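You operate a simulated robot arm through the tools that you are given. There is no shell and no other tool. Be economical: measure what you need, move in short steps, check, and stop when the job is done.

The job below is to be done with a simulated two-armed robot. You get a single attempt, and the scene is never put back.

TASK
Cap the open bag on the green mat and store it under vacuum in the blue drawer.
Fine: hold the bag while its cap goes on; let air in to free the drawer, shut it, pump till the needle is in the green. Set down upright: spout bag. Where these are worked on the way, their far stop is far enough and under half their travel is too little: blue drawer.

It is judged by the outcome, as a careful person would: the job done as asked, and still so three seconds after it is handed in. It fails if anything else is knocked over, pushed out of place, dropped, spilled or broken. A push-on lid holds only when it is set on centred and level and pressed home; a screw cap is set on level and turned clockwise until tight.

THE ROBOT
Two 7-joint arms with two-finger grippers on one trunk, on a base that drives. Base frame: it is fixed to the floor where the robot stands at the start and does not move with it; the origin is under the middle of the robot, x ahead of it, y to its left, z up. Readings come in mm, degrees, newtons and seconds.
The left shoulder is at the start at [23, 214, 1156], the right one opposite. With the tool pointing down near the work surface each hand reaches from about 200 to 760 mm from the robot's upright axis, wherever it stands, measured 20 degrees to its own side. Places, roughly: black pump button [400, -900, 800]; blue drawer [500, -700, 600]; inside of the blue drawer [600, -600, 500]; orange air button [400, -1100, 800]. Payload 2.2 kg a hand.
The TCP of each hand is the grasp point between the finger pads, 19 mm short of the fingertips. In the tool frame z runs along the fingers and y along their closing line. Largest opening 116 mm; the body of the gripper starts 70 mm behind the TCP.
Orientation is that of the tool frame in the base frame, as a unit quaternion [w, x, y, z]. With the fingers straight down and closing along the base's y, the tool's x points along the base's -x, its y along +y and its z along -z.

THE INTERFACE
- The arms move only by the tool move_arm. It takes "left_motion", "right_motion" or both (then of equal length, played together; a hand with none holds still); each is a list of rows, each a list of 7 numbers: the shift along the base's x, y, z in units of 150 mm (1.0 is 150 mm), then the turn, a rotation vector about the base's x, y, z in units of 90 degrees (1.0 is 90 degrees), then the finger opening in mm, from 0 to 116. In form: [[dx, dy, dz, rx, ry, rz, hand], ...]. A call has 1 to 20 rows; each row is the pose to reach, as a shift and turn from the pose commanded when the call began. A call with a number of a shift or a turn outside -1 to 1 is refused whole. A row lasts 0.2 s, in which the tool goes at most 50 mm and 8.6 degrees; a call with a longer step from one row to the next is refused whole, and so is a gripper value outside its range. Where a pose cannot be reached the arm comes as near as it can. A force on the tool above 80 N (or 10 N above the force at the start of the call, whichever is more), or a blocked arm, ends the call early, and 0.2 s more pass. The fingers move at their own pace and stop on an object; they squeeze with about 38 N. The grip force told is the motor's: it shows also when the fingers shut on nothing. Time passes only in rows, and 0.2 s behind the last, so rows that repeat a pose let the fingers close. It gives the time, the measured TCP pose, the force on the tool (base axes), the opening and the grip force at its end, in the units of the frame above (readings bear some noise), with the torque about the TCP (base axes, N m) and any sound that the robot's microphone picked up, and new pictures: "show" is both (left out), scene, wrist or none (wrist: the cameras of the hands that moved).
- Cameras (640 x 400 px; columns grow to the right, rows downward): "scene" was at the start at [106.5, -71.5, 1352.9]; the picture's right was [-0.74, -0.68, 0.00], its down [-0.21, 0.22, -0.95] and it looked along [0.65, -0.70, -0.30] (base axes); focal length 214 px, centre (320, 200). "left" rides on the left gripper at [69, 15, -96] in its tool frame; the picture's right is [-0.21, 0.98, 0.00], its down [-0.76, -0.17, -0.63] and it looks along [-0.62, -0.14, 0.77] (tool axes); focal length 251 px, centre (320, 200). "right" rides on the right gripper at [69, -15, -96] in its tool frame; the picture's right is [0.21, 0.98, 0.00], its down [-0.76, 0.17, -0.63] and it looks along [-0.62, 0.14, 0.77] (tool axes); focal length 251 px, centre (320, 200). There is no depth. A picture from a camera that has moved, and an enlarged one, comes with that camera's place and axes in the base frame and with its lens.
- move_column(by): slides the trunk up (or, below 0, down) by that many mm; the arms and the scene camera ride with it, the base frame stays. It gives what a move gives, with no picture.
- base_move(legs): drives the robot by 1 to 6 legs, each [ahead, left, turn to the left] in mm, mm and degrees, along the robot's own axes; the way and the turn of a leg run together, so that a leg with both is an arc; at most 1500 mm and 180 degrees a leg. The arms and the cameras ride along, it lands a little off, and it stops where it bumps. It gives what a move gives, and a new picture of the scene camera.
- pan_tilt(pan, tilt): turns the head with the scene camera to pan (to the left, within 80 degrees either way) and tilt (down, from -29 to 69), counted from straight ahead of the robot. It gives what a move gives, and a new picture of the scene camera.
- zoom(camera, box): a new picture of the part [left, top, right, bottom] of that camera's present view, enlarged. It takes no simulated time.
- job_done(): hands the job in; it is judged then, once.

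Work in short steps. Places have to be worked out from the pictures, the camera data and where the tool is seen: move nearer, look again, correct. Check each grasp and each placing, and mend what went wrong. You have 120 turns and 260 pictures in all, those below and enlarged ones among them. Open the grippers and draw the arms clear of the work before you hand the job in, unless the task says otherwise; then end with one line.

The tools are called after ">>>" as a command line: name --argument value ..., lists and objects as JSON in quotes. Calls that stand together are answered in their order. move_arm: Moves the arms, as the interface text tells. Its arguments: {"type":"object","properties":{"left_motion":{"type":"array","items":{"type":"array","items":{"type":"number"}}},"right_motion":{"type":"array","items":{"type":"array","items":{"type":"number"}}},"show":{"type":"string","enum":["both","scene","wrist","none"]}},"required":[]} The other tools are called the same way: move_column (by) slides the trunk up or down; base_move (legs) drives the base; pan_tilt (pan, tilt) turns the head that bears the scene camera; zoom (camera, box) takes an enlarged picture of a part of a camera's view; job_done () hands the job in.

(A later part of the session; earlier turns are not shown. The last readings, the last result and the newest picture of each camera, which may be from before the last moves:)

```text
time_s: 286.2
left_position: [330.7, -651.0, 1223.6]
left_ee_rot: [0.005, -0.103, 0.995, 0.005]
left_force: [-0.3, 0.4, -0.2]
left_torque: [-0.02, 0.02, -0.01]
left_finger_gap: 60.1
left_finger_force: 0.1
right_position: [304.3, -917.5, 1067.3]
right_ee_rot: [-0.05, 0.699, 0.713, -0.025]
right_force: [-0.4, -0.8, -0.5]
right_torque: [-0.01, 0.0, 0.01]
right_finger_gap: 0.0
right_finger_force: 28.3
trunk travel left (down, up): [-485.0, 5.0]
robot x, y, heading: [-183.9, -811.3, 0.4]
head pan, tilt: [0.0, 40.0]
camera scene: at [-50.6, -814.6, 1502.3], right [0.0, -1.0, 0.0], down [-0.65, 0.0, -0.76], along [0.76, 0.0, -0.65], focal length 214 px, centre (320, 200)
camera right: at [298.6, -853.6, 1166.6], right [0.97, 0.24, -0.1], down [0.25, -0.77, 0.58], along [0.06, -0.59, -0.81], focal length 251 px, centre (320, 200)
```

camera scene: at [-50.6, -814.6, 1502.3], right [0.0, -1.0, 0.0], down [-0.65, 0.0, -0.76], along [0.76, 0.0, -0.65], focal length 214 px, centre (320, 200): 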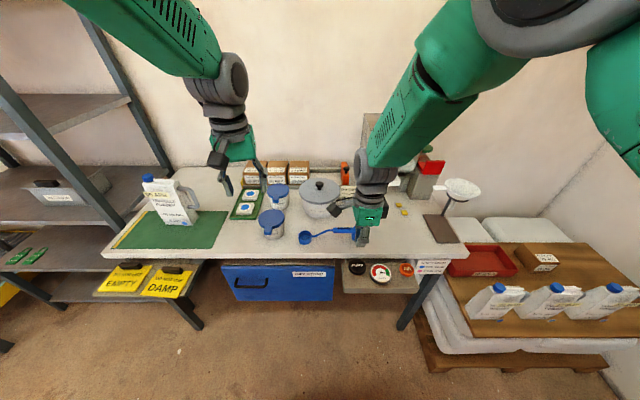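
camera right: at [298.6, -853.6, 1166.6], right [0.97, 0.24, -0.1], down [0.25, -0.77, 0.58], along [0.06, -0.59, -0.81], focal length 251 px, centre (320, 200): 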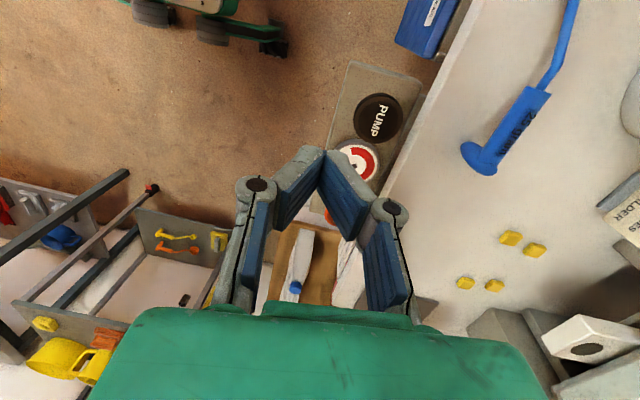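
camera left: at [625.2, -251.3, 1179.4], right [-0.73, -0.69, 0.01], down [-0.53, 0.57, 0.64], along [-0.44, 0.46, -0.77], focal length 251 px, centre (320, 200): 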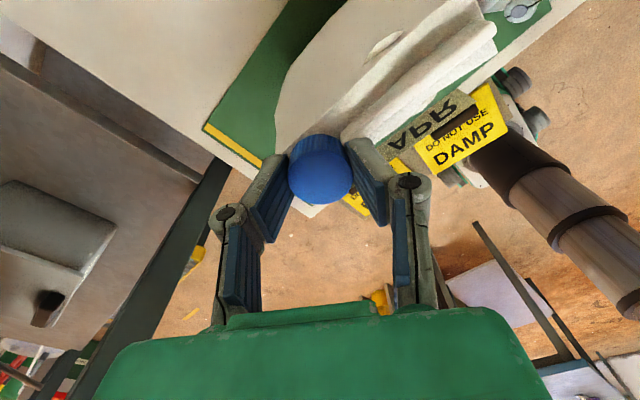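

Buttons located: black about (368,-945,829), orange about (365,-1121,822). I move the closed right hand above the orange one.

>>> move_arm --right_motion '[[0, 0, 0, 0, 0, 0, 0], [0.02, -0.03, 0, -0.02, 0, 0, 0], [0.05, -0.09, -0.02, -0.04, 0.01, 0, 0], [0.09, -0.17, -0.05, -0.04, 0.02, 0, 0], [0.14, -0.27, -0.1, -0.04, 0.03, 0, 0], [0.19, -0.37, -0.15, -0.04, 0.03, 0, 0], [0.24, -0.47, -0.2, -0.04, 0.03, 0, 0], [0.29, -0.57, -0.25, -0.04, 0.03, 0, 0], [0.33, -0.67, -0.3, -0.04, 0.03, 0, 0], [0.36, -0.77, -0.35, -0.04, 0.03, 0, 0], [0.38, -0.86, -0.4, -0.04, 0.03, 0, 0], [0.4, -0.94, -0.43, -0.04, 0.03, 0, 0], [0.405, -0.99, -0.45, -0.04, 0.03, 0, 0], [0.405, -1, -0.45, -0.04, 0.03, 0, 0], [0.405, -1, -0.45, -0.04, 0.03, 0, 0]]' --show "none"

>>> move_arm --right_motion '[[0, 0, 0, 0, 0, 0, 0], [0, -0.02, -0.02, 0, 0, 0, 0], [0, -0.06, -0.06, 0, 0, 0, 0], [0, -0.12, -0.12, 0, 0, 0, 0], [0, -0.18, -0.18, 0, 0, 0, 0], [0, -0.24, -0.24, 0, 0, 0, 0], [0, -0.3, -0.3, 0, 0, 0, 0], [0, -0.34, -0.36, 0, 0, 0, 0], [0, -0.36, -0.42, 0, 0, 0, 0], [0, -0.36, -0.48, 0, 0, 0, 0], [0, -0.36, -0.5, 0, 0, 0, 0], [0, -0.36, -0.5, 0, 0, 0, 0], [0, -0.36, -0.5, 0, 0, 0, 0], [0, -0.36, -0.5, 0, 0, 0, 0]]' --show "wrist"

>>> zoom --camera "scene" --box '[330, 220, 450, 300]'

>>> zoom --camera "scene" --box '[200, 240, 360, 320]'

```text
time_s: 289.4
left_position: [330.9, -652.1, 1223.5]
left_ee_rot: [0.005, -0.103, 0.995, 0.005]
left_force: [-0.1, 0.2, -0.5]
left_torque: [0.01, 0.02, 0.01]
left_finger_gap: 59.9
left_finger_force: 0.1
right_position: [364.7, -1069.3, 999.7]
right_ee_rot: [-0.045, 0.698, 0.712, -0.065]
right_force: [0.3, -0.2, -0.2]
right_torque: [0.02, 0.01, 0.02]
right_finger_gap: 0.1
right_finger_force: 27.9
trunk travel left (down, up): [-485.0, 5.0]
robot x, y, heading: [-182.3, -818.7, -0.2]
head pan, tilt: [0.0, 40.0]
```

```text
time_s: 292.4
left_position: [330.6, -651.8, 1223.5]
left_ee_rot: [0.007, -0.104, 0.995, 0.007]
left_force: [-0.2, -0.8, -0.3]
left_torque: [0.01, -0.02, -0.01]
left_finger_gap: 60.0
left_finger_force: 0.0
right_position: [365.2, -1123.1, 923.5]
right_ee_rot: [-0.044, 0.698, 0.712, -0.066]
right_force: [0.0, -0.2, -0.5]
right_torque: [-0.01, 0.01, 0.0]
right_finger_gap: 0.2
right_finger_force: 28.6
trunk travel left (down, up): [-485.0, 5.0]
robot x, y, heading: [-183.8, -812.8, 0.1]
head pan, tilt: [0.0, 40.0]
camera right: at [363.2, -1052.0, 1018.6], right [0.96, 0.23, -0.16], down [0.28, -0.73, 0.62], along [0.03, -0.64, -0.77], focal length 251 px, centre (320, 200)
```

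right: 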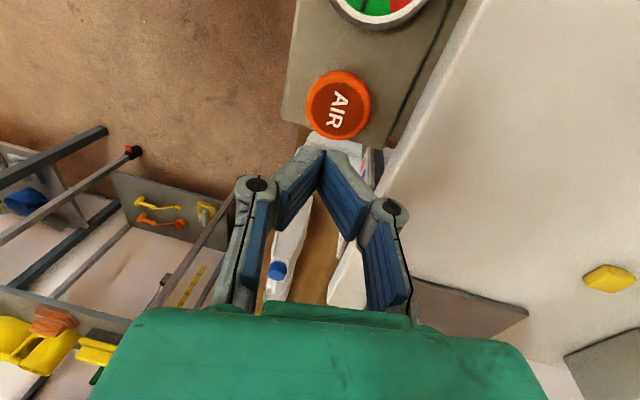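

```text
5.00 times, centred on (390, 260) of scene
camera zoom: at [-49.9, -816.3, 1502.2], right [0.0, -1.0, 0.0], down [-0.65, 0.0, -0.76], along [0.76, 0.0, -0.65], focal length 1072 px, centre (-30, -100)
```

zoom: 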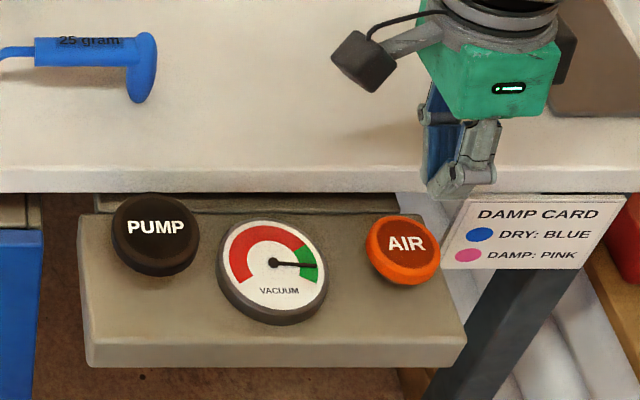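

```text
4.00 times, centred on (280, 280) of scene
camera zoom: at [-49.9, -816.3, 1502.2], right [0.0, -1.0, 0.0], down [-0.65, 0.0, -0.76], along [0.76, 0.0, -0.65], focal length 858 px, centre (480, -120)
```

zoom: 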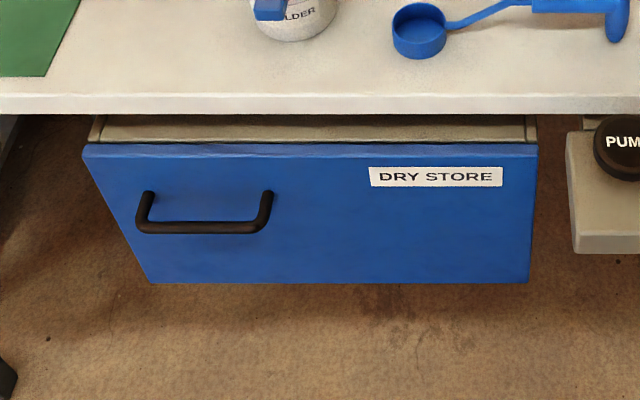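

The gauge needle is in green (drawer held by vacuum). AIR button at (362,-1118,829). I level the tool, press it and hold, then lift.

>>> move_arm --right_motion '[[-0.01, 0.015, 0, 0.01, -0.05, 0, 0], [-0.02, 0.033, -0.05, 0.021, -0.099, 0, 0], [-0.02, 0.033, -0.13, 0.021, -0.099, 0, 0], [-0.02, 0.033, -0.22, 0.021, -0.099, 0, 0], [-0.02, 0.033, -0.31, 0.021, -0.099, 0, 0], [-0.02, 0.033, -0.39, 0.021, -0.099, 0, 0], [-0.02, 0.033, -0.45, 0.021, -0.099, 0, 0], [-0.02, 0.033, -0.49, 0.021, -0.099, 0, 0], [-0.02, 0.033, -0.52, 0.021, -0.099, 0, 0], [-0.02, 0.033, -0.55, 0.021, -0.099, 0, 0], [-0.02, 0.033, -0.57, 0.021, -0.099, 0, 0], [-0.02, 0.033, -0.585, 0.021, -0.099, 0, 0], [-0.02, 0.033, -0.585, 0.021, -0.099, 0, 0], [-0.02, 0.033, -0.585, 0.021, -0.099, 0, 0], [-0.02, 0.033, -0.585, 0.021, -0.099, 0, 0], [-0.02, 0.033, -0.585, 0.021, -0.099, 0, 0], [-0.02, 0.033, -0.585, 0.021, -0.099, 0, 0]]' --show "none"

>>> zoom --camera "scene" --box '[330, 220, 450, 300]'

```text
time_s: 296.0
left_position: [326.1, -649.4, 1224.0]
left_ee_rot: [0.008, -0.102, 0.995, 0.005]
left_force: [-0.8, 0.2, 0.1]
left_torque: [0.0, 0.02, 0.01]
left_finger_gap: 60.0
left_finger_force: 0.0
right_position: [363.0, -1116.5, 844.8]
right_ee_rot: [0.004, 0.7, 0.714, 0.004]
right_force: [-4.7, -12.6, 62.9]
right_torque: [-0.2, 0.18, 0.01]
right_finger_gap: 5.9
right_finger_force: 28.4
trunk travel left (down, up): [-485.0, 5.0]
robot x, y, heading: [-183.5, -815.5, 0.3]
head pan, tilt: [0.0, 40.0]
heard: click
```

```text
5.00 times, centred on (390, 260) of scene
camera zoom: at [-61.3, -814.1, 1503.7], right [0.0, -1.0, 0.0], down [-0.64, 0.0, -0.77], along [0.77, 0.0, -0.64], focal length 1072 px, centre (-30, -100)
```

zoom: 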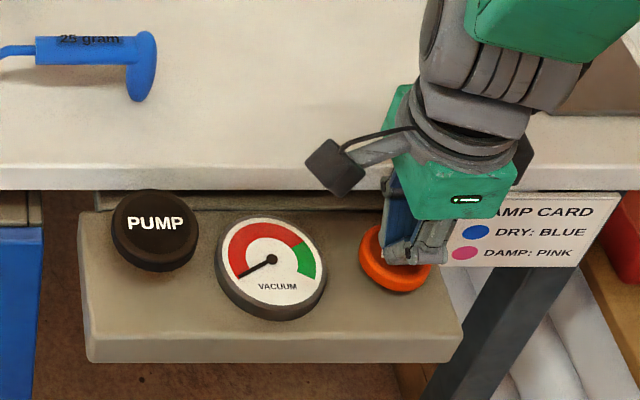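

Click heard and the needle fell to zero: the vacuum is released. Handle bar triangulates to (375,-542,689), 31 mm off the drawer front. I lift and retract the right hand, drive left, and lower the trunk.

>>> move_arm --right_motion '[[0, 0, 0.05, 0, 0, 0, 0], [0, 0, 0.13, 0, 0, 0, 0], [0, 0, 0.22, 0, 0, 0, 0], [0, 0.02, 0.31, 0, 0, 0, 0], [-0.04, 0.06, 0.4, 0, 0, 0, 0], [-0.1, 0.12, 0.48, 0, 0, 0, 0], [-0.18, 0.2, 0.55, 0, 0, 0, 0], [-0.26, 0.29, 0.6, 0, 0, 0, 0], [-0.34, 0.38, 0.62, 0, 0, 0, 10], [-0.42, 0.47, 0.62, 0, 0, 0, 20], [-0.5, 0.56, 0.62, 0, 0, 0, 30], [-0.58, 0.65, 0.62, 0, 0, 0, 40], [-0.64, 0.72, 0.62, 0, 0, 0, 40], [-0.66, 0.75, 0.62, 0, 0, 0, 40], [-0.66, 0.75, 0.62, 0, 0, 0, 40], [-0.66, 0.75, 0.62, 0, 0, 0, 40]]' --show "none"

>>> base_move --legs '[[0, 385, 0]]'

>>> move_column --by -250

>>> move_arm --right_motion '[[0, 0, 0, 0, 0, 0, 40], [0, 0, 0, 0, 0, 0, 40], [0, 0, 0, 0, 0, 0, 40], [0, 0, 0, 0, 0, 0, 40], [0, 0, 0, 0, -0.04, 0, 40], [0, 0, 0, 0, -0.09, 0, 40], [0, 0, 0, 0, -0.16, 0, 40], [0, 0, 0, 0, -0.23, 0, 40], [0, 0, 0, 0, -0.3, 0, 40], [0, 0, 0, 0, -0.37, 0, 40], [0, 0, 0, 0, -0.44, 0, 40], [0, 0, 0, 0, -0.5, 0, 40], [0, 0, 0, 0, -0.5, 0, 40], [0, 0, 0, 0, -0.5, 0, 40], [0, 0, 0, 0, -0.5, 0, 40]]' --show "both"

```text
time_s: 299.4
left_position: [331.5, -651.0, 1222.2]
left_ee_rot: [0.006, -0.104, 0.995, 0.005]
left_force: [-0.3, -0.2, 0.5]
left_torque: [0.0, 0.01, -0.04]
left_finger_gap: 60.1
left_finger_force: 0.1
right_position: [263.2, -1003.9, 931.0]
right_ee_rot: [0.0, 0.699, 0.715, 0.0]
right_force: [1.0, -0.1, -0.5]
right_torque: [-0.03, -0.04, 0.01]
right_finger_gap: 40.2
right_finger_force: 0.0
trunk travel left (down, up): [-485.0, 5.0]
robot x, y, heading: [-176.5, -810.4, 0.0]
head pan, tilt: [0.0, 40.0]
```

```text
time_s: 301.8
left_position: [329.1, -282.5, 1223.6]
left_ee_rot: [0.007, -0.102, 0.995, 0.011]
left_force: [0.2, -0.2, -0.2]
left_torque: [0.06, -0.04, 0.0]
left_finger_gap: 59.9
left_finger_force: 0.1
right_position: [262.5, -632.9, 927.9]
right_ee_rot: [-0.004, 0.699, 0.715, 0.004]
right_force: [-1.1, 0.0, 0.3]
right_torque: [0.01, 0.0, 0.01]
right_finger_gap: 40.3
right_finger_force: 0.1
trunk travel left (down, up): [-485.0, 5.0]
robot x, y, heading: [-183.4, -431.5, 0.0]
head pan, tilt: [0.0, 40.0]
camera scene: at [-51.2, -455.7, 1502.1], right [0.0, -1.0, -0.01], down [-0.65, 0.01, -0.76], along [0.76, 0.01, -0.65], focal length 214 px, centre (320, 200)
```

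scene: 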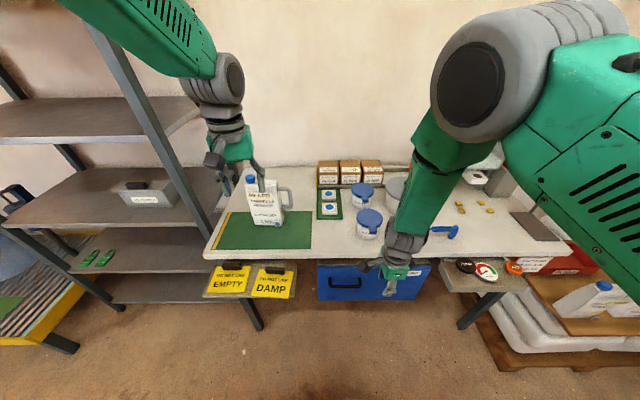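

```text
time_s: 304.4
left_position: [326.0, -275.0, 976.3]
left_ee_rot: [0.008, -0.101, 0.995, 0.007]
left_force: [0.5, -1.1, 0.1]
left_torque: [0.03, 0.02, 0.04]
left_finger_gap: 59.9
left_finger_force: 0.1
right_position: [257.9, -628.2, 680.1]
right_ee_rot: [-0.001, 0.701, 0.713, 0.003]
right_force: [-0.7, -0.1, -0.2]
right_torque: [0.03, 0.0, 0.0]
right_finger_gap: 40.2
right_finger_force: 0.1
trunk travel left (down, up): [-235.0, 255.0]
robot x, y, heading: [-180.9, -434.0, 0.0]
head pan, tilt: [0.0, 40.0]
```

```text
time_s: 307.6
left_position: [326.4, -268.5, 974.7]
left_ee_rot: [0.008, -0.102, 0.995, 0.004]
left_force: [0.4, -0.6, 0.1]
left_torque: [0.04, -0.03, -0.01]
left_finger_gap: 60.0
left_finger_force: 0.2
right_position: [258.1, -622.8, 681.4]
right_ee_rot: [0.275, 0.647, 0.659, 0.268]
right_force: [1.4, -0.1, -0.3]
right_torque: [0.0, -0.01, 0.0]
right_finger_gap: 39.9
right_finger_force: 0.0
trunk travel left (down, up): [-235.0, 255.0]
robot x, y, heading: [-182.1, -434.8, 0.3]
head pan, tilt: [0.0, 40.0]
camera scene: at [-52.7, -439.7, 1252.3], right [0.0, -1.0, 0.0], down [-0.65, 0.0, -0.76], along [0.76, 0.0, -0.65], focal length 214 px, centre (320, 200)
camera right: at [178.5, -555.4, 736.4], right [0.69, 0.23, 0.69], down [-0.32, -0.75, 0.57], along [0.65, -0.62, -0.44], focal length 251 px, centre (320, 200)
```

scene: 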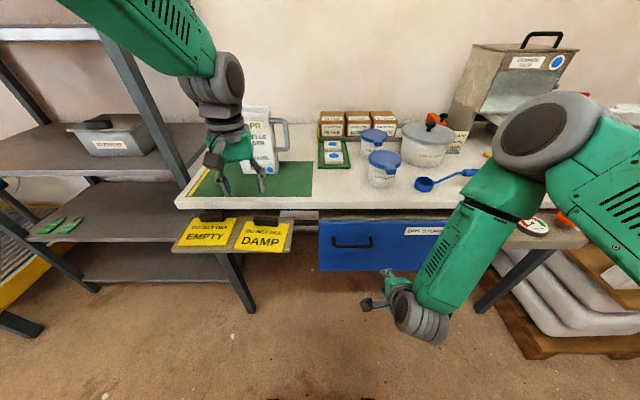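
right: 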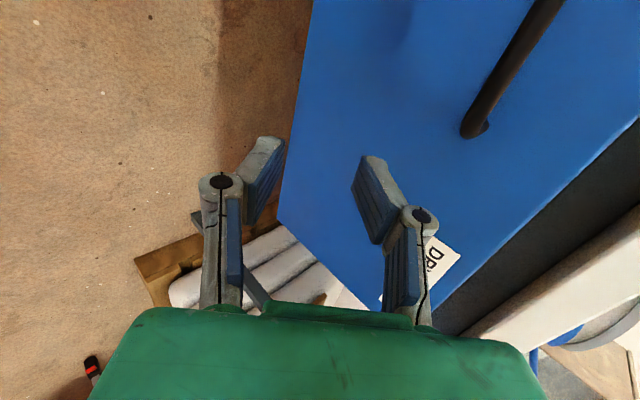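

Refined: handle bar about (366,-541,703). I go to a pre-point, in at 45° with fingers straddling the bar, and close.

>>> move_arm --right_motion '[[0.02, 0.03, 0.03, 0, 0, 0, 44], [0.06, 0.08, 0.08, 0, 0, 0, 44], [0.11, 0.15, 0.14, 0, 0, 0, 44], [0.17, 0.23, 0.21, 0, 0, 0, 44], [0.23, 0.31, 0.28, 0, 0, 0, 44], [0.29, 0.39, 0.34, 0, 0, 0, 44], [0.35, 0.46, 0.4, 0, 0, 0, 44], [0.39, 0.52, 0.44, 0, 0, 0, 44], [0.413, 0.547, 0.453, 0, 0, 0, 44], [0.413, 0.547, 0.453, 0, 0, 0, 44], [0.413, 0.547, 0.453, 0, 0, 0, 44], [0.44, 0.547, 0.425, 0, 0, 0, 44], [0.49, 0.547, 0.375, 0, 0, 0, 44], [0.54, 0.547, 0.325, 0, 0, 0, 44], [0.59, 0.547, 0.275, 0, 0, 0, 44], [0.64, 0.547, 0.225, 0, 0, 0, 44], [0.68, 0.547, 0.187, 0, 0, 0, 44], [0.68, 0.547, 0.187, 0, 0, 0, 44], [0.68, 0.547, 0.187, 0, 0, 0, 44]]' --show "wrist"

>>> zoom --camera "right" --box '[200, 60, 440, 260]'

>>> zoom --camera "scene" --box '[300, 200, 460, 300]'

```text
time_s: 311.6
left_position: [325.9, -264.9, 974.1]
left_ee_rot: [0.008, -0.103, 0.995, 0.003]
left_force: [0.0, 0.5, -0.6]
left_torque: [0.0, 0.0, 0.0]
left_finger_gap: 60.0
left_finger_force: 0.0
right_position: [360.6, -536.7, 708.3]
right_ee_rot: [0.276, 0.646, 0.659, 0.268]
right_force: [-0.1, 0.1, -0.3]
right_torque: [-0.02, 0.0, 0.01]
right_finger_gap: 43.9
right_finger_force: 0.1
trunk travel left (down, up): [-235.0, 255.0]
robot x, y, heading: [-177.6, -431.4, -0.4]
head pan, tilt: [0.0, 40.0]
camera right: at [280.7, -469.1, 764.5], right [0.69, 0.23, 0.69], down [-0.32, -0.75, 0.58], along [0.65, -0.62, -0.44], focal length 251 px, centre (320, 200)
```

right: 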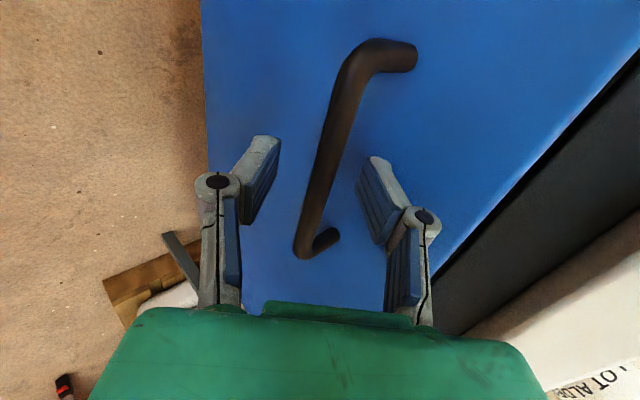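

```text
2.00 times, centred on (320, 160) of right
camera zoom: at [280.7, -469.1, 764.5], right [0.69, 0.23, 0.69], down [-0.32, -0.75, 0.58], along [0.65, -0.62, -0.44], focal length 503 px, centre (320, 280)
```

zoom: 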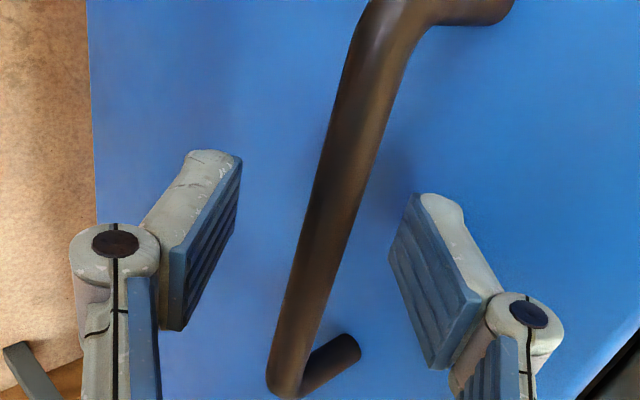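

```text
4.00 times, centred on (380, 250) of scene
camera zoom: at [-52.2, -433.9, 1252.3], right [0.0, -1.0, 0.0], down [-0.65, 0.0, -0.76], along [0.76, 0.0, -0.65], focal length 858 px, centre (80, 0)
```

zoom: 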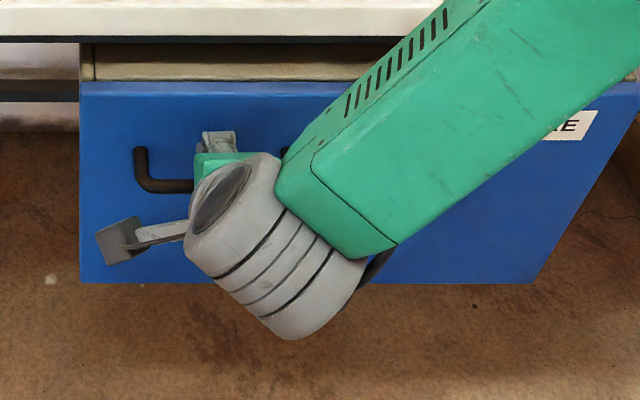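

The bar passes exactly through the grasp point. I close on it and pull 150 mm straight back.

>>> move_arm --right_motion '[[0, 0, 0, 0, 0, 0, 30], [0, 0, 0, 0, 0, 0, 15], [0, 0, 0, 0, 0, 0, 0], [0, 0, 0, 0, 0, 0, 0], [0, 0, 0, 0, 0, 0, 0], [-0.03, 0, 0, 0, 0, 0, 0], [-0.08, 0, 0, 0, 0, 0, 0], [-0.15, 0, 0, 0, 0, 0, 0], [-0.22, 0, 0, 0, 0, 0, 0], [-0.3, 0, 0, 0, 0, 0, 0], [-0.38, 0, 0, 0, 0, 0, 0], [-0.46, 0, 0, 0, 0, 0, 0], [-0.54, 0, 0, 0, 0, 0, 0], [-0.62, 0, 0, 0, 0, 0, 0], [-0.7, 0, 0, 0, 0, 0, 0], [-0.78, 0, 0, 0, 0, 0, 0], [-0.86, 0, 0, 0, 0, 0, 0], [-0.93, 0, 0, 0, 0, 0, 0], [-0.98, 0, 0, 0, 0, 0, 0], [-1, 0, 0, 0, 0, 0, 0]]' --show "scene"

```text
time_s: 315.8
left_position: [325.7, -264.5, 973.7]
left_ee_rot: [0.007, -0.104, 0.995, 0.003]
left_force: [0.2, 0.3, -0.1]
left_torque: [0.01, 0.0, -0.01]
left_finger_gap: 60.2
left_finger_force: 0.1
right_position: [210.1, -536.7, 709.7]
right_ee_rot: [0.275, 0.646, 0.66, 0.267]
right_force: [1.1, -1.5, 0.5]
right_torque: [0.29, -0.04, -0.45]
right_finger_gap: 8.3
right_finger_force: 35.9
trunk travel left (down, up): [-235.0, 255.0]
robot x, y, heading: [-180.2, -436.0, 0.2]
head pan, tilt: [0.0, 40.0]
camera scene: at [-52.6, -434.3, 1252.3], right [0.0, -1.0, 0.0], down [-0.65, 0.0, -0.76], along [0.76, 0.0, -0.65], focal length 214 px, centre (320, 200)
```

scene: 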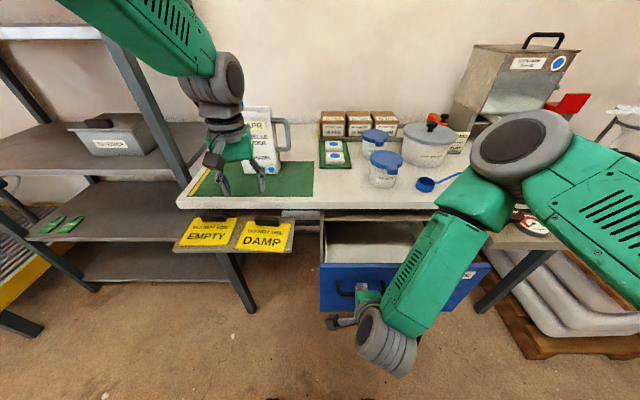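

The drawer slides smoothly (150 mm so far). I back the base 140 mm holding the handle, then pull on with the arm until the stop is felt.

>>> base_move --legs '[[-140, 0, 0]]'

>>> move_arm --right_motion '[[0, 0, 0, 0, 0, 0, 0], [0, 0, 0, 0, 0, 0, 0], [0, 0, 0, 0, 0, 0, 0], [0, 0, 0, 0, 0, 0, 0], [-0.03, 0, 0, 0, 0, 0, 0], [-0.08, 0, 0, 0, 0, 0, 0], [-0.15, 0, 0, 0, 0, 0, 0], [-0.22, 0, 0, 0, 0, 0, 0], [-0.3, 0, 0, 0, 0, 0, 0], [-0.38, 0, 0, 0, 0, 0, 0], [-0.46, 0, 0, 0, 0, 0, 0], [-0.54, 0, 0, 0, 0, 0, 0], [-0.62, 0, 0, 0, 0, 0, 0], [-0.7, 0, 0, 0, 0, 0, 0], [-0.78, 0, 0, 0, 0, 0, 0], [-0.86, 0, 0, 0, 0, 0, 0]]' --show "scene"

```text
time_s: 317.1
left_position: [186.0, -264.6, 973.0]
left_ee_rot: [0.008, -0.103, 0.995, 0.004]
left_force: [-0.3, -0.8, -0.3]
left_torque: [-0.02, -0.03, 0.02]
left_finger_gap: 60.0
left_finger_force: 0.2
right_position: [70.8, -537.5, 710.7]
right_ee_rot: [0.275, 0.646, 0.66, 0.268]
right_force: [1.0, 2.3, -15.6]
right_torque: [0.46, 0.02, -0.47]
right_finger_gap: 7.7
right_finger_force: 35.9
trunk travel left (down, up): [-235.0, 255.0]
robot x, y, heading: [-318.4, -431.7, 0.3]
head pan, tilt: [0.0, 40.0]
camera scene: at [-191.6, -434.5, 1252.1], right [0.0, -1.0, 0.0], down [-0.65, 0.0, -0.76], along [0.76, 0.0, -0.65], focal length 214 px, centre (320, 200)
```

scene: 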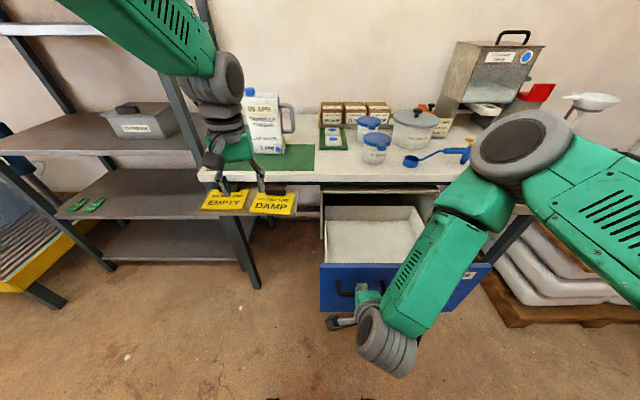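

```text
time_s: 320.5
left_position: [182.6, -264.2, 975.9]
left_ee_rot: [0.009, -0.103, 0.995, 0.002]
left_force: [0.4, 0.0, -0.4]
left_torque: [-0.03, -0.01, 0.02]
left_finger_gap: 60.2
left_finger_force: 0.0
right_position: [-60.2, -538.0, 710.5]
right_ee_rot: [0.276, 0.646, 0.659, 0.268]
right_force: [-0.2, -0.4, 0.5]
right_torque: [0.04, -0.01, 0.0]
right_finger_gap: 0.3
right_finger_force: 28.6
trunk travel left (down, up): [-235.0, 255.0]
robot x, y, heading: [-322.6, -430.4, 0.5]
head pan, tilt: [0.0, 40.0]
camera scene: at [-193.1, -433.9, 1252.4], right [0.0, -1.0, 0.0], down [-0.65, 0.0, -0.76], along [0.76, 0.0, -0.65], focal length 214 px, centre (320, 200)
```

scene: 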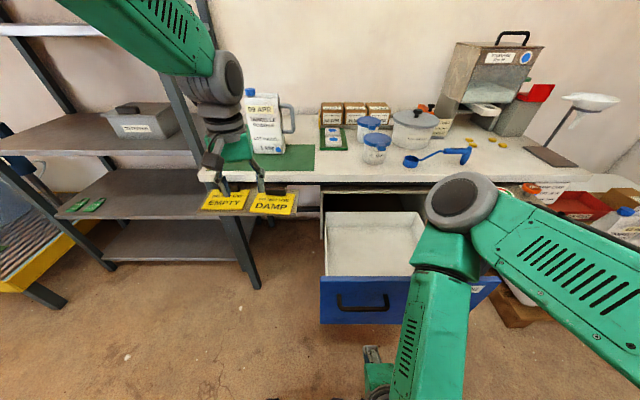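

The drawer came to its far stop (322 mm out) and the fingers slid off; it stays open. I raise the trunk, straighten the right tool, fold the left hand back, and drive to fetch the bag.

>>> move_column --by 185

>>> move_arm --right_motion '[[0, 0, 0, 0, 0, 0, 40], [0, 0, 0, 0, 0.03, 0, 40], [0, 0, 0.03, 0, 0.08, 0, 50], [0.02, 0, 0.08, 0, 0.14, 0, 60], [0.06, 0, 0.14, 0, 0.2, 0, 70], [0.12, 0, 0.2, 0, 0.26, 0, 80], [0.2, 0, 0.27, 0, 0.32, 0, 90], [0.3, 0, 0.34, 0, 0.38, 0, 100], [0.4, 0, 0.41, 0, 0.44, 0, 110], [0.5, 0, 0.48, 0, 0.48, 0, 114], [0.6, 0, 0.55, 0, 0.5, 0, 114], [0.7, 0, 0.62, 0, 0.5, 0, 114], [0.8, 0, 0.7, 0, 0.5, 0, 114], [0.9, 0, 0.78, 0, 0.5, 0, 114], [0.97, 0, 0.86, 0, 0.5, 0, 114], [1, 0, 0.94, 0, 0.5, 0, 114], [1, 0, 1, 0, 0.5, 0, 114], [1, 0, 1, 0, 0.5, 0, 114]]' --left_motion '[[0, 0, 0, 0, 0, 0, 60], [-0.03, 0, 0, 0, 0, 0, 60], [-0.07, 0, 0, 0, 0, 0, 60], [-0.13, 0, 0, 0, 0, 0, 60], [-0.2, 0, 0.02, 0, 0, 0, 60], [-0.27, 0, 0.04, 0, 0, 0, 60], [-0.34, 0, 0.06, 0, 0, 0, 60], [-0.41, 0, 0.08, 0, 0, 0, 60], [-0.48, 0, 0.1, 0, 0, 0, 60], [-0.55, 0, 0.1, 0, 0, 0, 60], [-0.62, 0, 0.1, 0, 0, 0, 60], [-0.69, 0, 0.1, 0, 0, 0, 60], [-0.76, 0, 0.1, 0, 0, 0, 60], [-0.83, 0, 0.1, 0, 0, 0, 60], [-0.88, 0, 0.1, 0, 0, 0, 60], [-0.9, 0, 0.1, 0, 0, 0, 60], [-0.9, 0, 0.1, 0, 0, 0, 60], [-0.9, 0, 0.1, 0, 0, 0, 60]]' --show "none"

>>> base_move --legs '[[0, 235, 0], [220, 0, 0]]'

>>> move_arm --right_motion '[[0, 0, 0, 0, 0, 0, 114], [0, 0, 0, 0, 0, 0, 114], [0, 0, 0, 0, 0, 0, 114], [0, 0, 0, 0, 0, 0, 114], [0, 0, 0, 0, 0, 0, 114], [0, 0, 0, 0, 0, 0, 114], [0, 0, 0, 0, 0, 0, 114], [0, 0, 0, 0, 0, 0, 114], [0, 0, 0, 0, 0, 0, 114], [0, 0, 0, 0, 0, 0, 114]]' --show "both"

>>> zoom --camera "scene" --box '[240, 140, 400, 240]'

```text
time_s: 322.6
left_position: [181.9, -265.2, 1160.3]
left_ee_rot: [0.009, -0.104, 0.995, 0.003]
left_force: [-0.4, 0.5, 0.2]
left_torque: [0.0, -0.01, -0.03]
left_finger_gap: 59.9
left_finger_force: 0.1
right_position: [-60.3, -536.0, 895.8]
right_ee_rot: [0.277, 0.646, 0.659, 0.268]
right_force: [-0.1, 0.7, 0.7]
right_torque: [-0.01, 0.0, -0.02]
right_finger_gap: 0.4
right_finger_force: 28.2
trunk travel left (down, up): [-420.0, 70.0]
robot x, y, heading: [-318.4, -435.0, 0.2]
head pan, tilt: [0.0, 40.0]
```

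```text
time_s: 326.4
left_position: [47.1, -265.2, 1174.5]
left_ee_rot: [0.01, -0.103, 0.995, 0.003]
left_force: [0.1, 0.0, 0.8]
left_torque: [-0.04, 0.01, 0.01]
left_finger_gap: 59.8
left_finger_force: 0.1
right_position: [91.0, -538.3, 1046.9]
right_ee_rot: [0.003, 0.699, 0.715, 0.001]
right_force: [-1.7, 0.0, -0.1]
right_torque: [-0.02, 0.03, 0.03]
right_finger_gap: 114.1
right_finger_force: 0.0
trunk travel left (down, up): [-420.0, 70.0]
robot x, y, heading: [-321.8, -436.8, 0.1]
head pan, tilt: [0.0, 40.0]
```

```text
time_s: 329.4
left_position: [267.7, -31.2, 1177.8]
left_ee_rot: [0.01, -0.103, 0.995, 0.004]
left_force: [0.4, -0.5, 0.8]
left_torque: [-0.02, 0.02, 0.01]
left_finger_gap: 59.8
left_finger_force: 0.0
right_position: [309.8, -304.0, 1046.4]
right_ee_rot: [0.002, 0.699, 0.715, 0.001]
right_force: [-0.6, 1.1, -0.3]
right_torque: [-0.02, -0.03, 0.01]
right_finger_gap: 113.8
right_finger_force: 0.0
trunk travel left (down, up): [-420.0, 70.0]
robot x, y, heading: [-102.9, -199.0, 0.3]
head pan, tilt: [0.0, 40.0]
camera scene: at [25.9, -201.9, 1437.6], right [0.0, -1.0, 0.0], down [-0.64, 0.0, -0.76], along [0.76, 0.0, -0.64], focal length 214 px, centre (320, 200)
```

scene: 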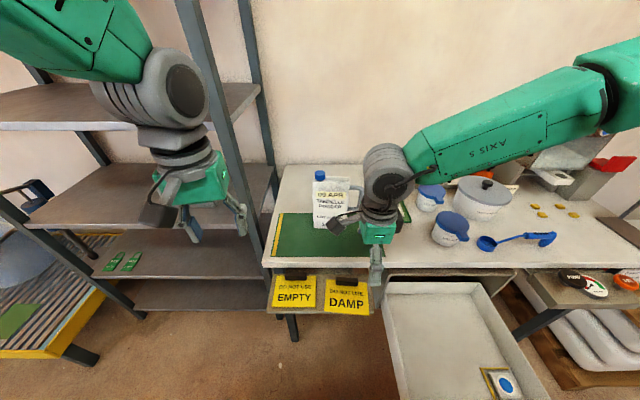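

```text
time_s: 331.6
left_position: [264.7, -30.0, 1176.0]
left_ee_rot: [0.01, -0.105, 0.994, 0.003]
left_force: [0.5, 0.1, 0.5]
left_torque: [0.04, -0.03, 0.02]
left_finger_gap: 60.2
left_finger_force: 0.1
right_position: [308.0, -301.7, 1046.7]
right_ee_rot: [0.003, 0.7, 0.715, 0.002]
right_force: [-0.3, 0.1, -1.1]
right_torque: [0.02, 0.01, -0.04]
right_finger_gap: 113.7
right_finger_force: 0.0
trunk travel left (down, up): [-420.0, 70.0]
robot x, y, heading: [-103.1, -196.3, 0.2]
head pan, tilt: [0.0, 40.0]
camera scene: at [27.6, -200.2, 1437.4], right [0.0, -1.0, 0.0], down [-0.65, 0.0, -0.76], along [0.76, 0.0, -0.65], focal length 214 px, centre (320, 200)
camera right: at [291.2, -235.0, 1142.4], right [0.97, 0.24, 0.01], down [0.18, -0.75, 0.64], along [0.15, -0.62, -0.77], focal length 251 px, centre (320, 200)
```

scene: 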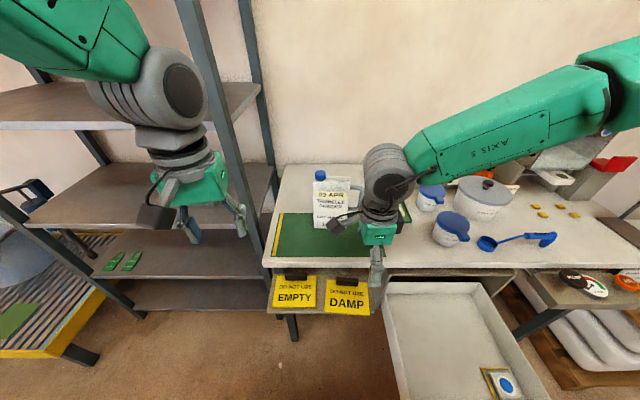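
right: 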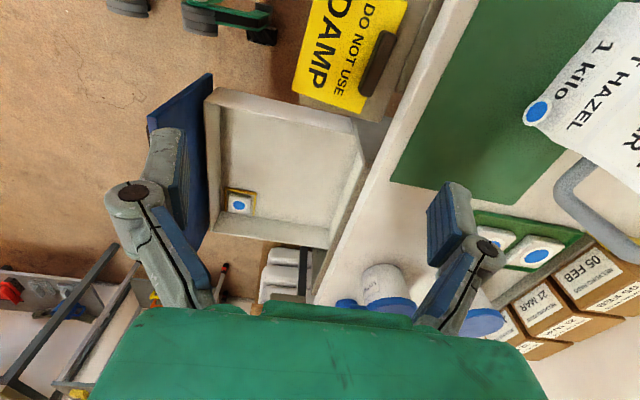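

```text
4.00 times, centred on (320, 190) of scene
camera zoom: at [27.6, -200.2, 1437.4], right [0.0, -1.0, 0.0], down [-0.65, 0.0, -0.76], along [0.76, 0.0, -0.65], focal length 858 px, centre (320, 240)
```

zoom: 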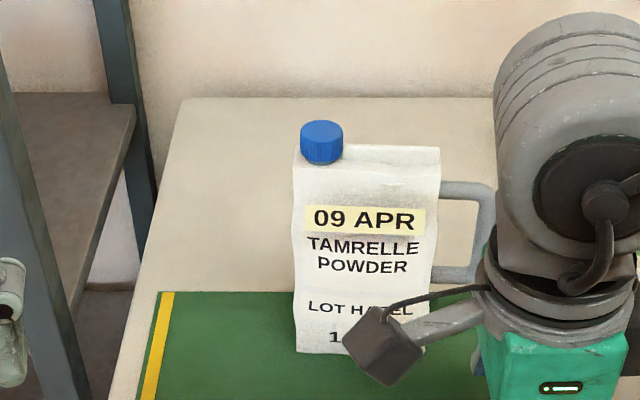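

Bag seen upright, centre about (573,-238), spout cap at (578,-200). The drawer tray is free except a small damp card at its right front. I bring the right hand, wide open, above the bag.

>>> move_arm --right_motion '[[0.02, 0, 0.04, 0, 0, 0, 114], [0.06, 0.01, 0.1, 0, 0, 0, 114], [0.12, 0.03, 0.18, 0, 0, 0, 114], [0.19, 0.05, 0.26, 0, 0, 0, 114], [0.27, 0.07, 0.34, 0, 0, 0, 114], [0.35, 0.09, 0.42, 0, 0, 0, 114], [0.43, 0.11, 0.5, 0, 0, 0, 114], [0.51, 0.13, 0.57, 0, 0, 0, 114], [0.59, 0.15, 0.63, 0, 0, 0, 114], [0.67, 0.17, 0.68, 0, 0, 0, 114], [0.75, 0.18, 0.71, 0, 0, 0, 114], [0.82, 0.19, 0.73, 0, 0, 0, 114], [0.87, 0.2, 0.73, 0, 0, 0, 114], [0.88, 0.2, 0.73, 0, 0, 0, 114], [0.88, 0.2, 0.73, 0, 0, 0, 114]]' --show "none"

>>> move_arm --right_motion '[[0.02, 0, 0, 0, 0, 0, 114], [0.06, 0.01, 0, 0, 0, 0, 114], [0.12, 0.03, 0, 0, 0, 0, 114], [0.2, 0.05, 0, 0, 0, 0, 114], [0.28, 0.07, 0, 0, 0, 0, 114], [0.37, 0.09, 0, 0, 0, 0, 114], [0.46, 0.11, 0, 0, 0, 0, 114], [0.55, 0.13, 0, 0, 0, 0, 114], [0.64, 0.15, 0, 0, 0, 0, 114], [0.72, 0.17, 0, 0, 0, 0, 114], [0.79, 0.18, 0, 0, 0, 0, 114], [0.85, 0.18, 0, 0, 0, 0, 114], [0.88, 0.18, 0, 0, 0, 0, 114], [0.88, 0.18, 0, 0, 0, 0, 114], [0.88, 0.18, 0, 0, 0, 0, 114], [0.88, 0.18, 0, 0, 0, 0, 114]]' --show "both"

>>> zoom --camera "scene" --box '[260, 100, 420, 200]'

```text
time_s: 334.8
left_position: [265.9, -29.5, 1176.9]
left_ee_rot: [0.01, -0.103, 0.995, 0.003]
left_force: [-0.2, 0.4, 0.4]
left_torque: [0.02, -0.01, -0.02]
left_finger_gap: 60.1
left_finger_force: 0.1
right_position: [441.4, -273.4, 1156.4]
right_ee_rot: [0.004, 0.699, 0.715, 0.0]
right_force: [0.2, -0.4, 0.0]
right_torque: [0.01, -0.02, 0.02]
right_finger_gap: 114.2
right_finger_force: 0.0
trunk travel left (down, up): [-420.0, 70.0]
robot x, y, heading: [-102.2, -197.6, 0.3]
head pan, tilt: [0.0, 40.0]
```

```text
time_s: 338.2
left_position: [265.9, -29.2, 1176.6]
left_ee_rot: [0.011, -0.104, 0.995, 0.002]
left_force: [-0.2, -0.4, -0.5]
left_torque: [0.0, 0.01, -0.03]
left_finger_gap: 60.0
left_finger_force: 0.1
right_position: [575.0, -243.4, 1157.8]
right_ee_rot: [0.004, 0.7, 0.714, 0.001]
right_force: [-0.1, -0.3, -0.2]
right_torque: [0.0, -0.01, 0.02]
right_finger_gap: 114.2
right_finger_force: 0.0
trunk travel left (down, up): [-420.0, 70.0]
robot x, y, heading: [-103.0, -198.5, 0.1]
head pan, tilt: [0.0, 40.0]
camera scene: at [28.8, -198.6, 1437.3], right [0.0, -1.0, 0.0], down [-0.65, 0.0, -0.76], along [0.76, 0.0, -0.65], focal length 214 px, centre (320, 200)
camera right: at [558.0, -175.5, 1251.9], right [0.97, 0.24, 0.01], down [0.18, -0.75, 0.64], along [0.15, -0.62, -0.77], focal length 251 px, centre (320, 200)
```

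scene: 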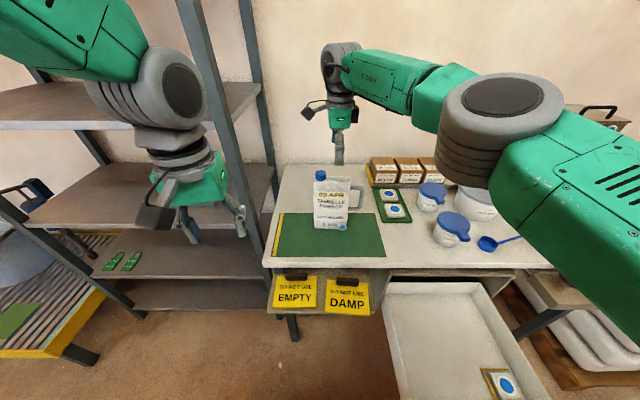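
right: 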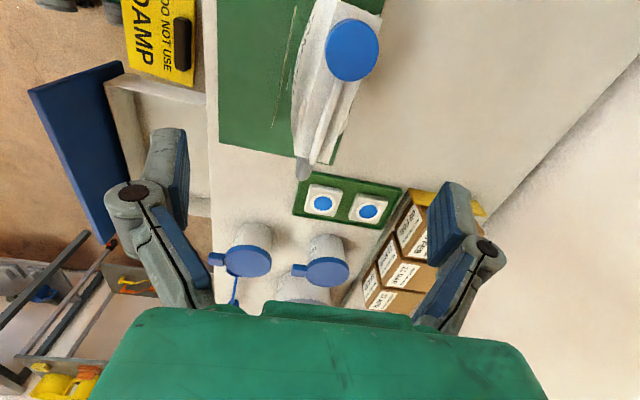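

```text
4.00 times, centred on (340, 150) of scene
camera zoom: at [28.8, -198.6, 1437.3], right [0.0, -1.0, 0.0], down [-0.65, 0.0, -0.76], along [0.76, 0.0, -0.65], focal length 858 px, centre (240, 400)
```

zoom: 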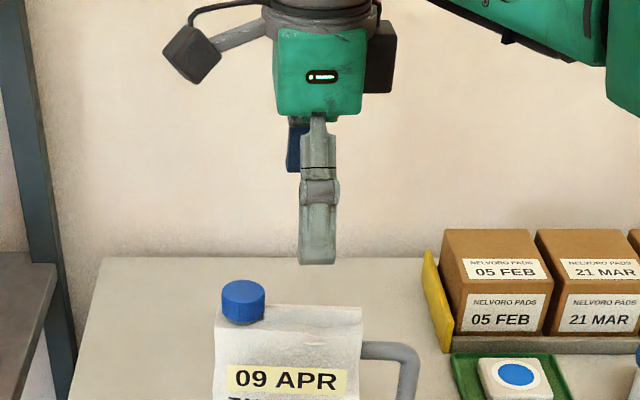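

Alignment good (bag centre x≈580). I descend, close on the front and back faces, and lift 75 mm.

>>> move_arm --right_motion '[[0.01, 0, -0.02, 0, 0, 0, 114], [0.03, 0, -0.07, 0, 0, 0, 114], [0.03, 0, -0.15, 0, 0, 0, 114], [0.03, 0, -0.25, 0, 0, 0, 114], [0.03, 0, -0.36, 0, 0, 0, 114], [0.03, 0, -0.47, 0, 0, 0, 114], [0.03, 0, -0.58, 0, 0, 0, 114], [0.03, 0, -0.68, 0, 0, 0, 114], [0.03, 0, -0.77, 0, 0, 0, 114], [0.03, 0, -0.84, 0, 0, 0, 114], [0.03, 0, -0.89, 0, 0, 0, 114], [0.03, 0, -0.91, 0, 0, 0, 114], [0.03, 0, -0.91, 0, 0, 0, 114], [0.03, 0, -0.91, 0, 0, 0, 100], [0.03, 0, -0.91, 0, 0, 0, 85], [0.03, 0, -0.91, 0, 0, 0, 70], [0.03, 0, -0.91, 0, 0, 0, 55], [0.03, 0, -0.91, 0, 0, 0, 40], [0.03, 0, -0.91, 0, 0, 0, 25], [0.03, 0, -0.91, 0, 0, 0, 25]]' --show "wrist"

>>> move_arm --right_motion '[[0, 0, 0, 0, 0, 0, 20], [0, 0, 0.02, 0, 0, 0, 20], [0, 0, 0.05, 0, 0, 0, 20], [0, 0, 0.1, 0, 0, 0, 20], [0, 0, 0.15, 0, 0, 0, 20], [0, 0, 0.21, 0, 0, 0, 20], [0, 0, 0.28, 0, 0, 0, 20], [0, 0, 0.35, 0, 0, 0, 20], [0, 0, 0.42, 0, 0, 0, 20], [0, 0, 0.48, 0, 0, 0, 20], [0, 0, 0.5, 0, 0, 0, 20], [0, 0, 0.5, 0, 0, 0, 20], [0, 0, 0.5, 0, 0, 0, 20]]' --show "both"

>>> zoom --camera "scene" --box '[260, 100, 420, 240]'

```text
time_s: 342.4
left_position: [265.4, -29.1, 1175.6]
left_ee_rot: [0.01, -0.103, 0.995, 0.002]
left_force: [0.3, 0.3, 0.3]
left_torque: [-0.04, 0.0, 0.0]
left_finger_gap: 60.1
left_finger_force: 0.1
right_position: [580.8, -244.2, 1018.2]
right_ee_rot: [0.004, 0.7, 0.714, 0.002]
right_force: [0.2, 0.5, 0.2]
right_torque: [0.06, 0.01, -0.01]
right_finger_gap: 71.9
right_finger_force: 37.7
trunk travel left (down, up): [-420.0, 70.0]
robot x, y, heading: [-99.7, -201.2, 0.3]
head pan, tilt: [0.0, 40.0]
camera right: at [562.2, -175.7, 1114.8], right [0.97, 0.24, 0.01], down [0.18, -0.75, 0.64], along [0.15, -0.62, -0.77], focal length 251 px, centre (320, 200)
```

right: 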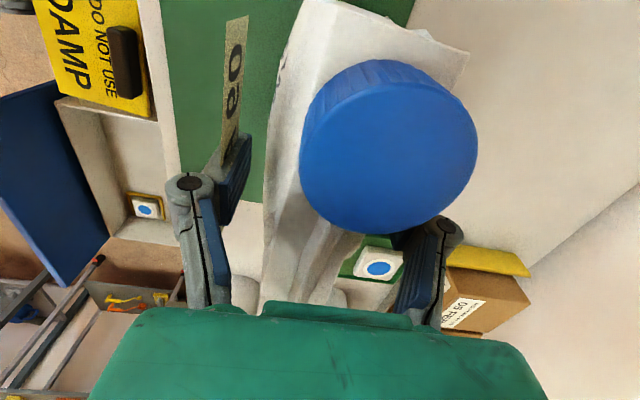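

```text
time_s: 345.2
left_position: [265.7, -28.5, 1176.5]
left_ee_rot: [0.01, -0.103, 0.995, 0.002]
left_force: [0.1, 0.4, 0.9]
left_torque: [0.01, 0.0, 0.01]
left_finger_gap: 60.1
left_finger_force: 0.0
right_position: [581.0, -243.6, 1094.5]
right_ee_rot: [0.003, 0.7, 0.714, 0.0]
right_force: [0.0, -0.6, -2.6]
right_torque: [-0.02, 0.01, -0.01]
right_finger_gap: 71.3
right_finger_force: 38.6
trunk travel left (down, up): [-420.0, 70.0]
robot x, y, heading: [-100.4, -200.4, 0.3]
head pan, tilt: [0.0, 40.0]
camera scene: at [29.2, -198.7, 1437.2], right [0.0, -1.0, 0.0], down [-0.65, 0.0, -0.76], along [0.76, 0.0, -0.65], focal length 214 px, centre (320, 200)
camera right: at [562.5, -175.5, 1189.8], right [0.97, 0.24, 0.01], down [0.18, -0.75, 0.64], along [0.15, -0.62, -0.77], focal length 251 px, centre (320, 200)
```

scene: 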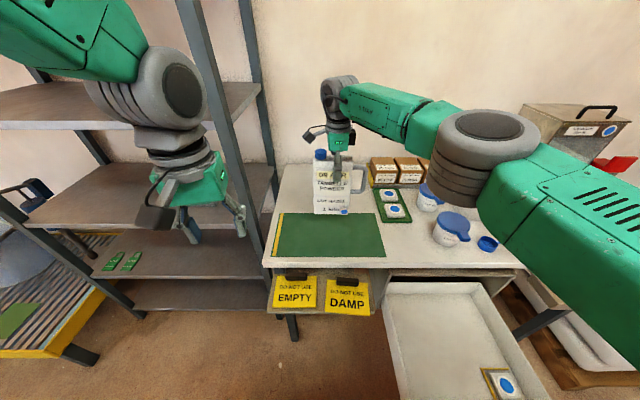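
right: 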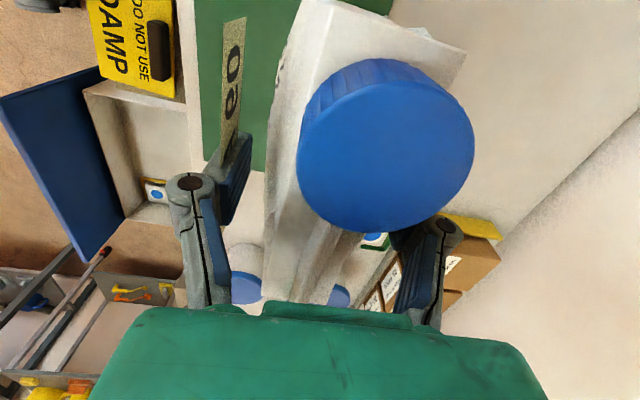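

```text
2.86 times, centred on (340, 170) of scene
camera zoom: at [29.2, -198.7, 1437.2], right [0.0, -1.0, 0.0], down [-0.65, 0.0, -0.76], along [0.76, 0.0, -0.65], focal length 613 px, centre (263, 286)
```

zoom: 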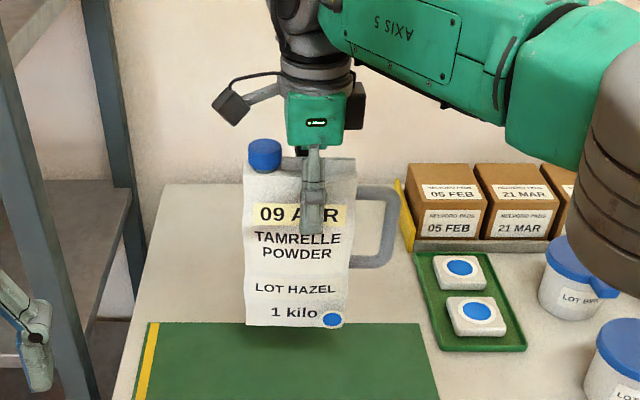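

The bag is lifted, upright and firmly held (71 mm). I drive back 310 and right 310 mm so that it hangs over the open drawer, and lower the trunk 290 mm.

>>> base_move --legs '[[-310, 0, 0], [0, -310, 0]]'

>>> move_arm --right_motion '[[0, 0, 0, 0, 0, 0, 20], [0, 0, 0, 0, 0, 0, 20], [0, 0, 0, 0, 0, 0, 20], [0, 0, 0, 0, 0, 0, 20], [0, 0, 0, 0, 0, 0, 20], [0, 0, 0, 0, 0, 0, 20], [0, 0, 0, 0, 0, 0, 20], [0, 0, 0, 0, 0, 0, 20], [0, 0, 0, 0, 0, 0, 20], [0, 0, 0, 0, 0, 0, 20]]' --show "both"

```text
time_s: 349.0
left_position: [-44.0, -314.6, 1173.3]
left_ee_rot: [0.009, -0.103, 0.995, -0.007]
left_force: [0.7, 0.0, 0.2]
left_torque: [-0.02, -0.03, 0.0]
left_finger_gap: 59.8
left_finger_force: 0.0
right_position: [268.6, -528.9, 1094.4]
right_ee_rot: [0.01, 0.699, 0.715, -0.005]
right_force: [0.3, 2.1, -2.9]
right_torque: [-0.21, -0.06, 0.03]
right_finger_gap: 70.7
right_finger_force: 38.0
trunk travel left (down, up): [-420.0, 70.0]
robot x, y, heading: [-415.9, -504.7, 0.3]
head pan, tilt: [0.0, 40.0]
camera scene: at [-280.5, -482.4, 1437.1], right [0.0, -1.0, 0.02], down [-0.65, -0.01, -0.76], along [0.76, -0.01, -0.65], focal length 214 px, centre (320, 200)
```

scene: 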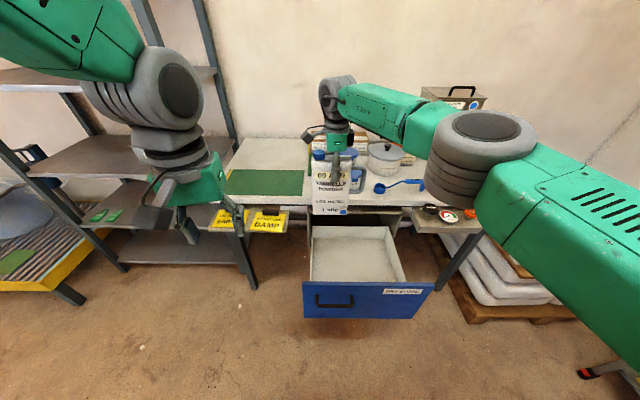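

```text
time_s: 351.2
left_position: [-47.0, -350.9, 1179.5]
left_ee_rot: [0.013, -0.102, 0.995, 0.007]
left_force: [0.7, -0.9, 0.2]
left_torque: [0.04, 0.01, 0.0]
left_finger_gap: 59.8
left_finger_force: 0.0
right_position: [269.8, -564.3, 1095.7]
right_ee_rot: [0.002, 0.7, 0.714, 0.006]
right_force: [0.6, -1.4, -1.6]
right_torque: [0.12, 0.01, 0.0]
right_finger_gap: 70.0
right_finger_force: 37.9
trunk travel left (down, up): [-420.0, 70.0]
robot x, y, heading: [-407.7, -507.9, 0.1]
head pan, tilt: [0.0, 40.0]
camera scene: at [-280.2, -518.7, 1437.2], right [0.0, -1.0, -0.01], down [-0.65, 0.0, -0.76], along [0.76, 0.01, -0.65], focal length 214 px, centre (320, 200)
camera right: at [251.6, -496.8, 1192.5], right [0.97, 0.23, 0.01], down [0.17, -0.76, 0.63], along [0.16, -0.61, -0.78], focal length 251 px, centre (320, 200)
```

scene: 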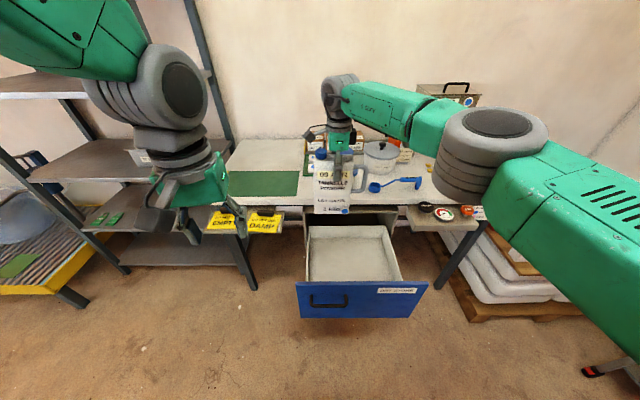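
right: 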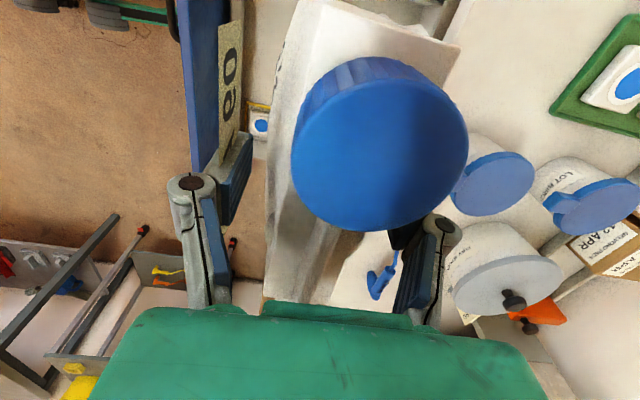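

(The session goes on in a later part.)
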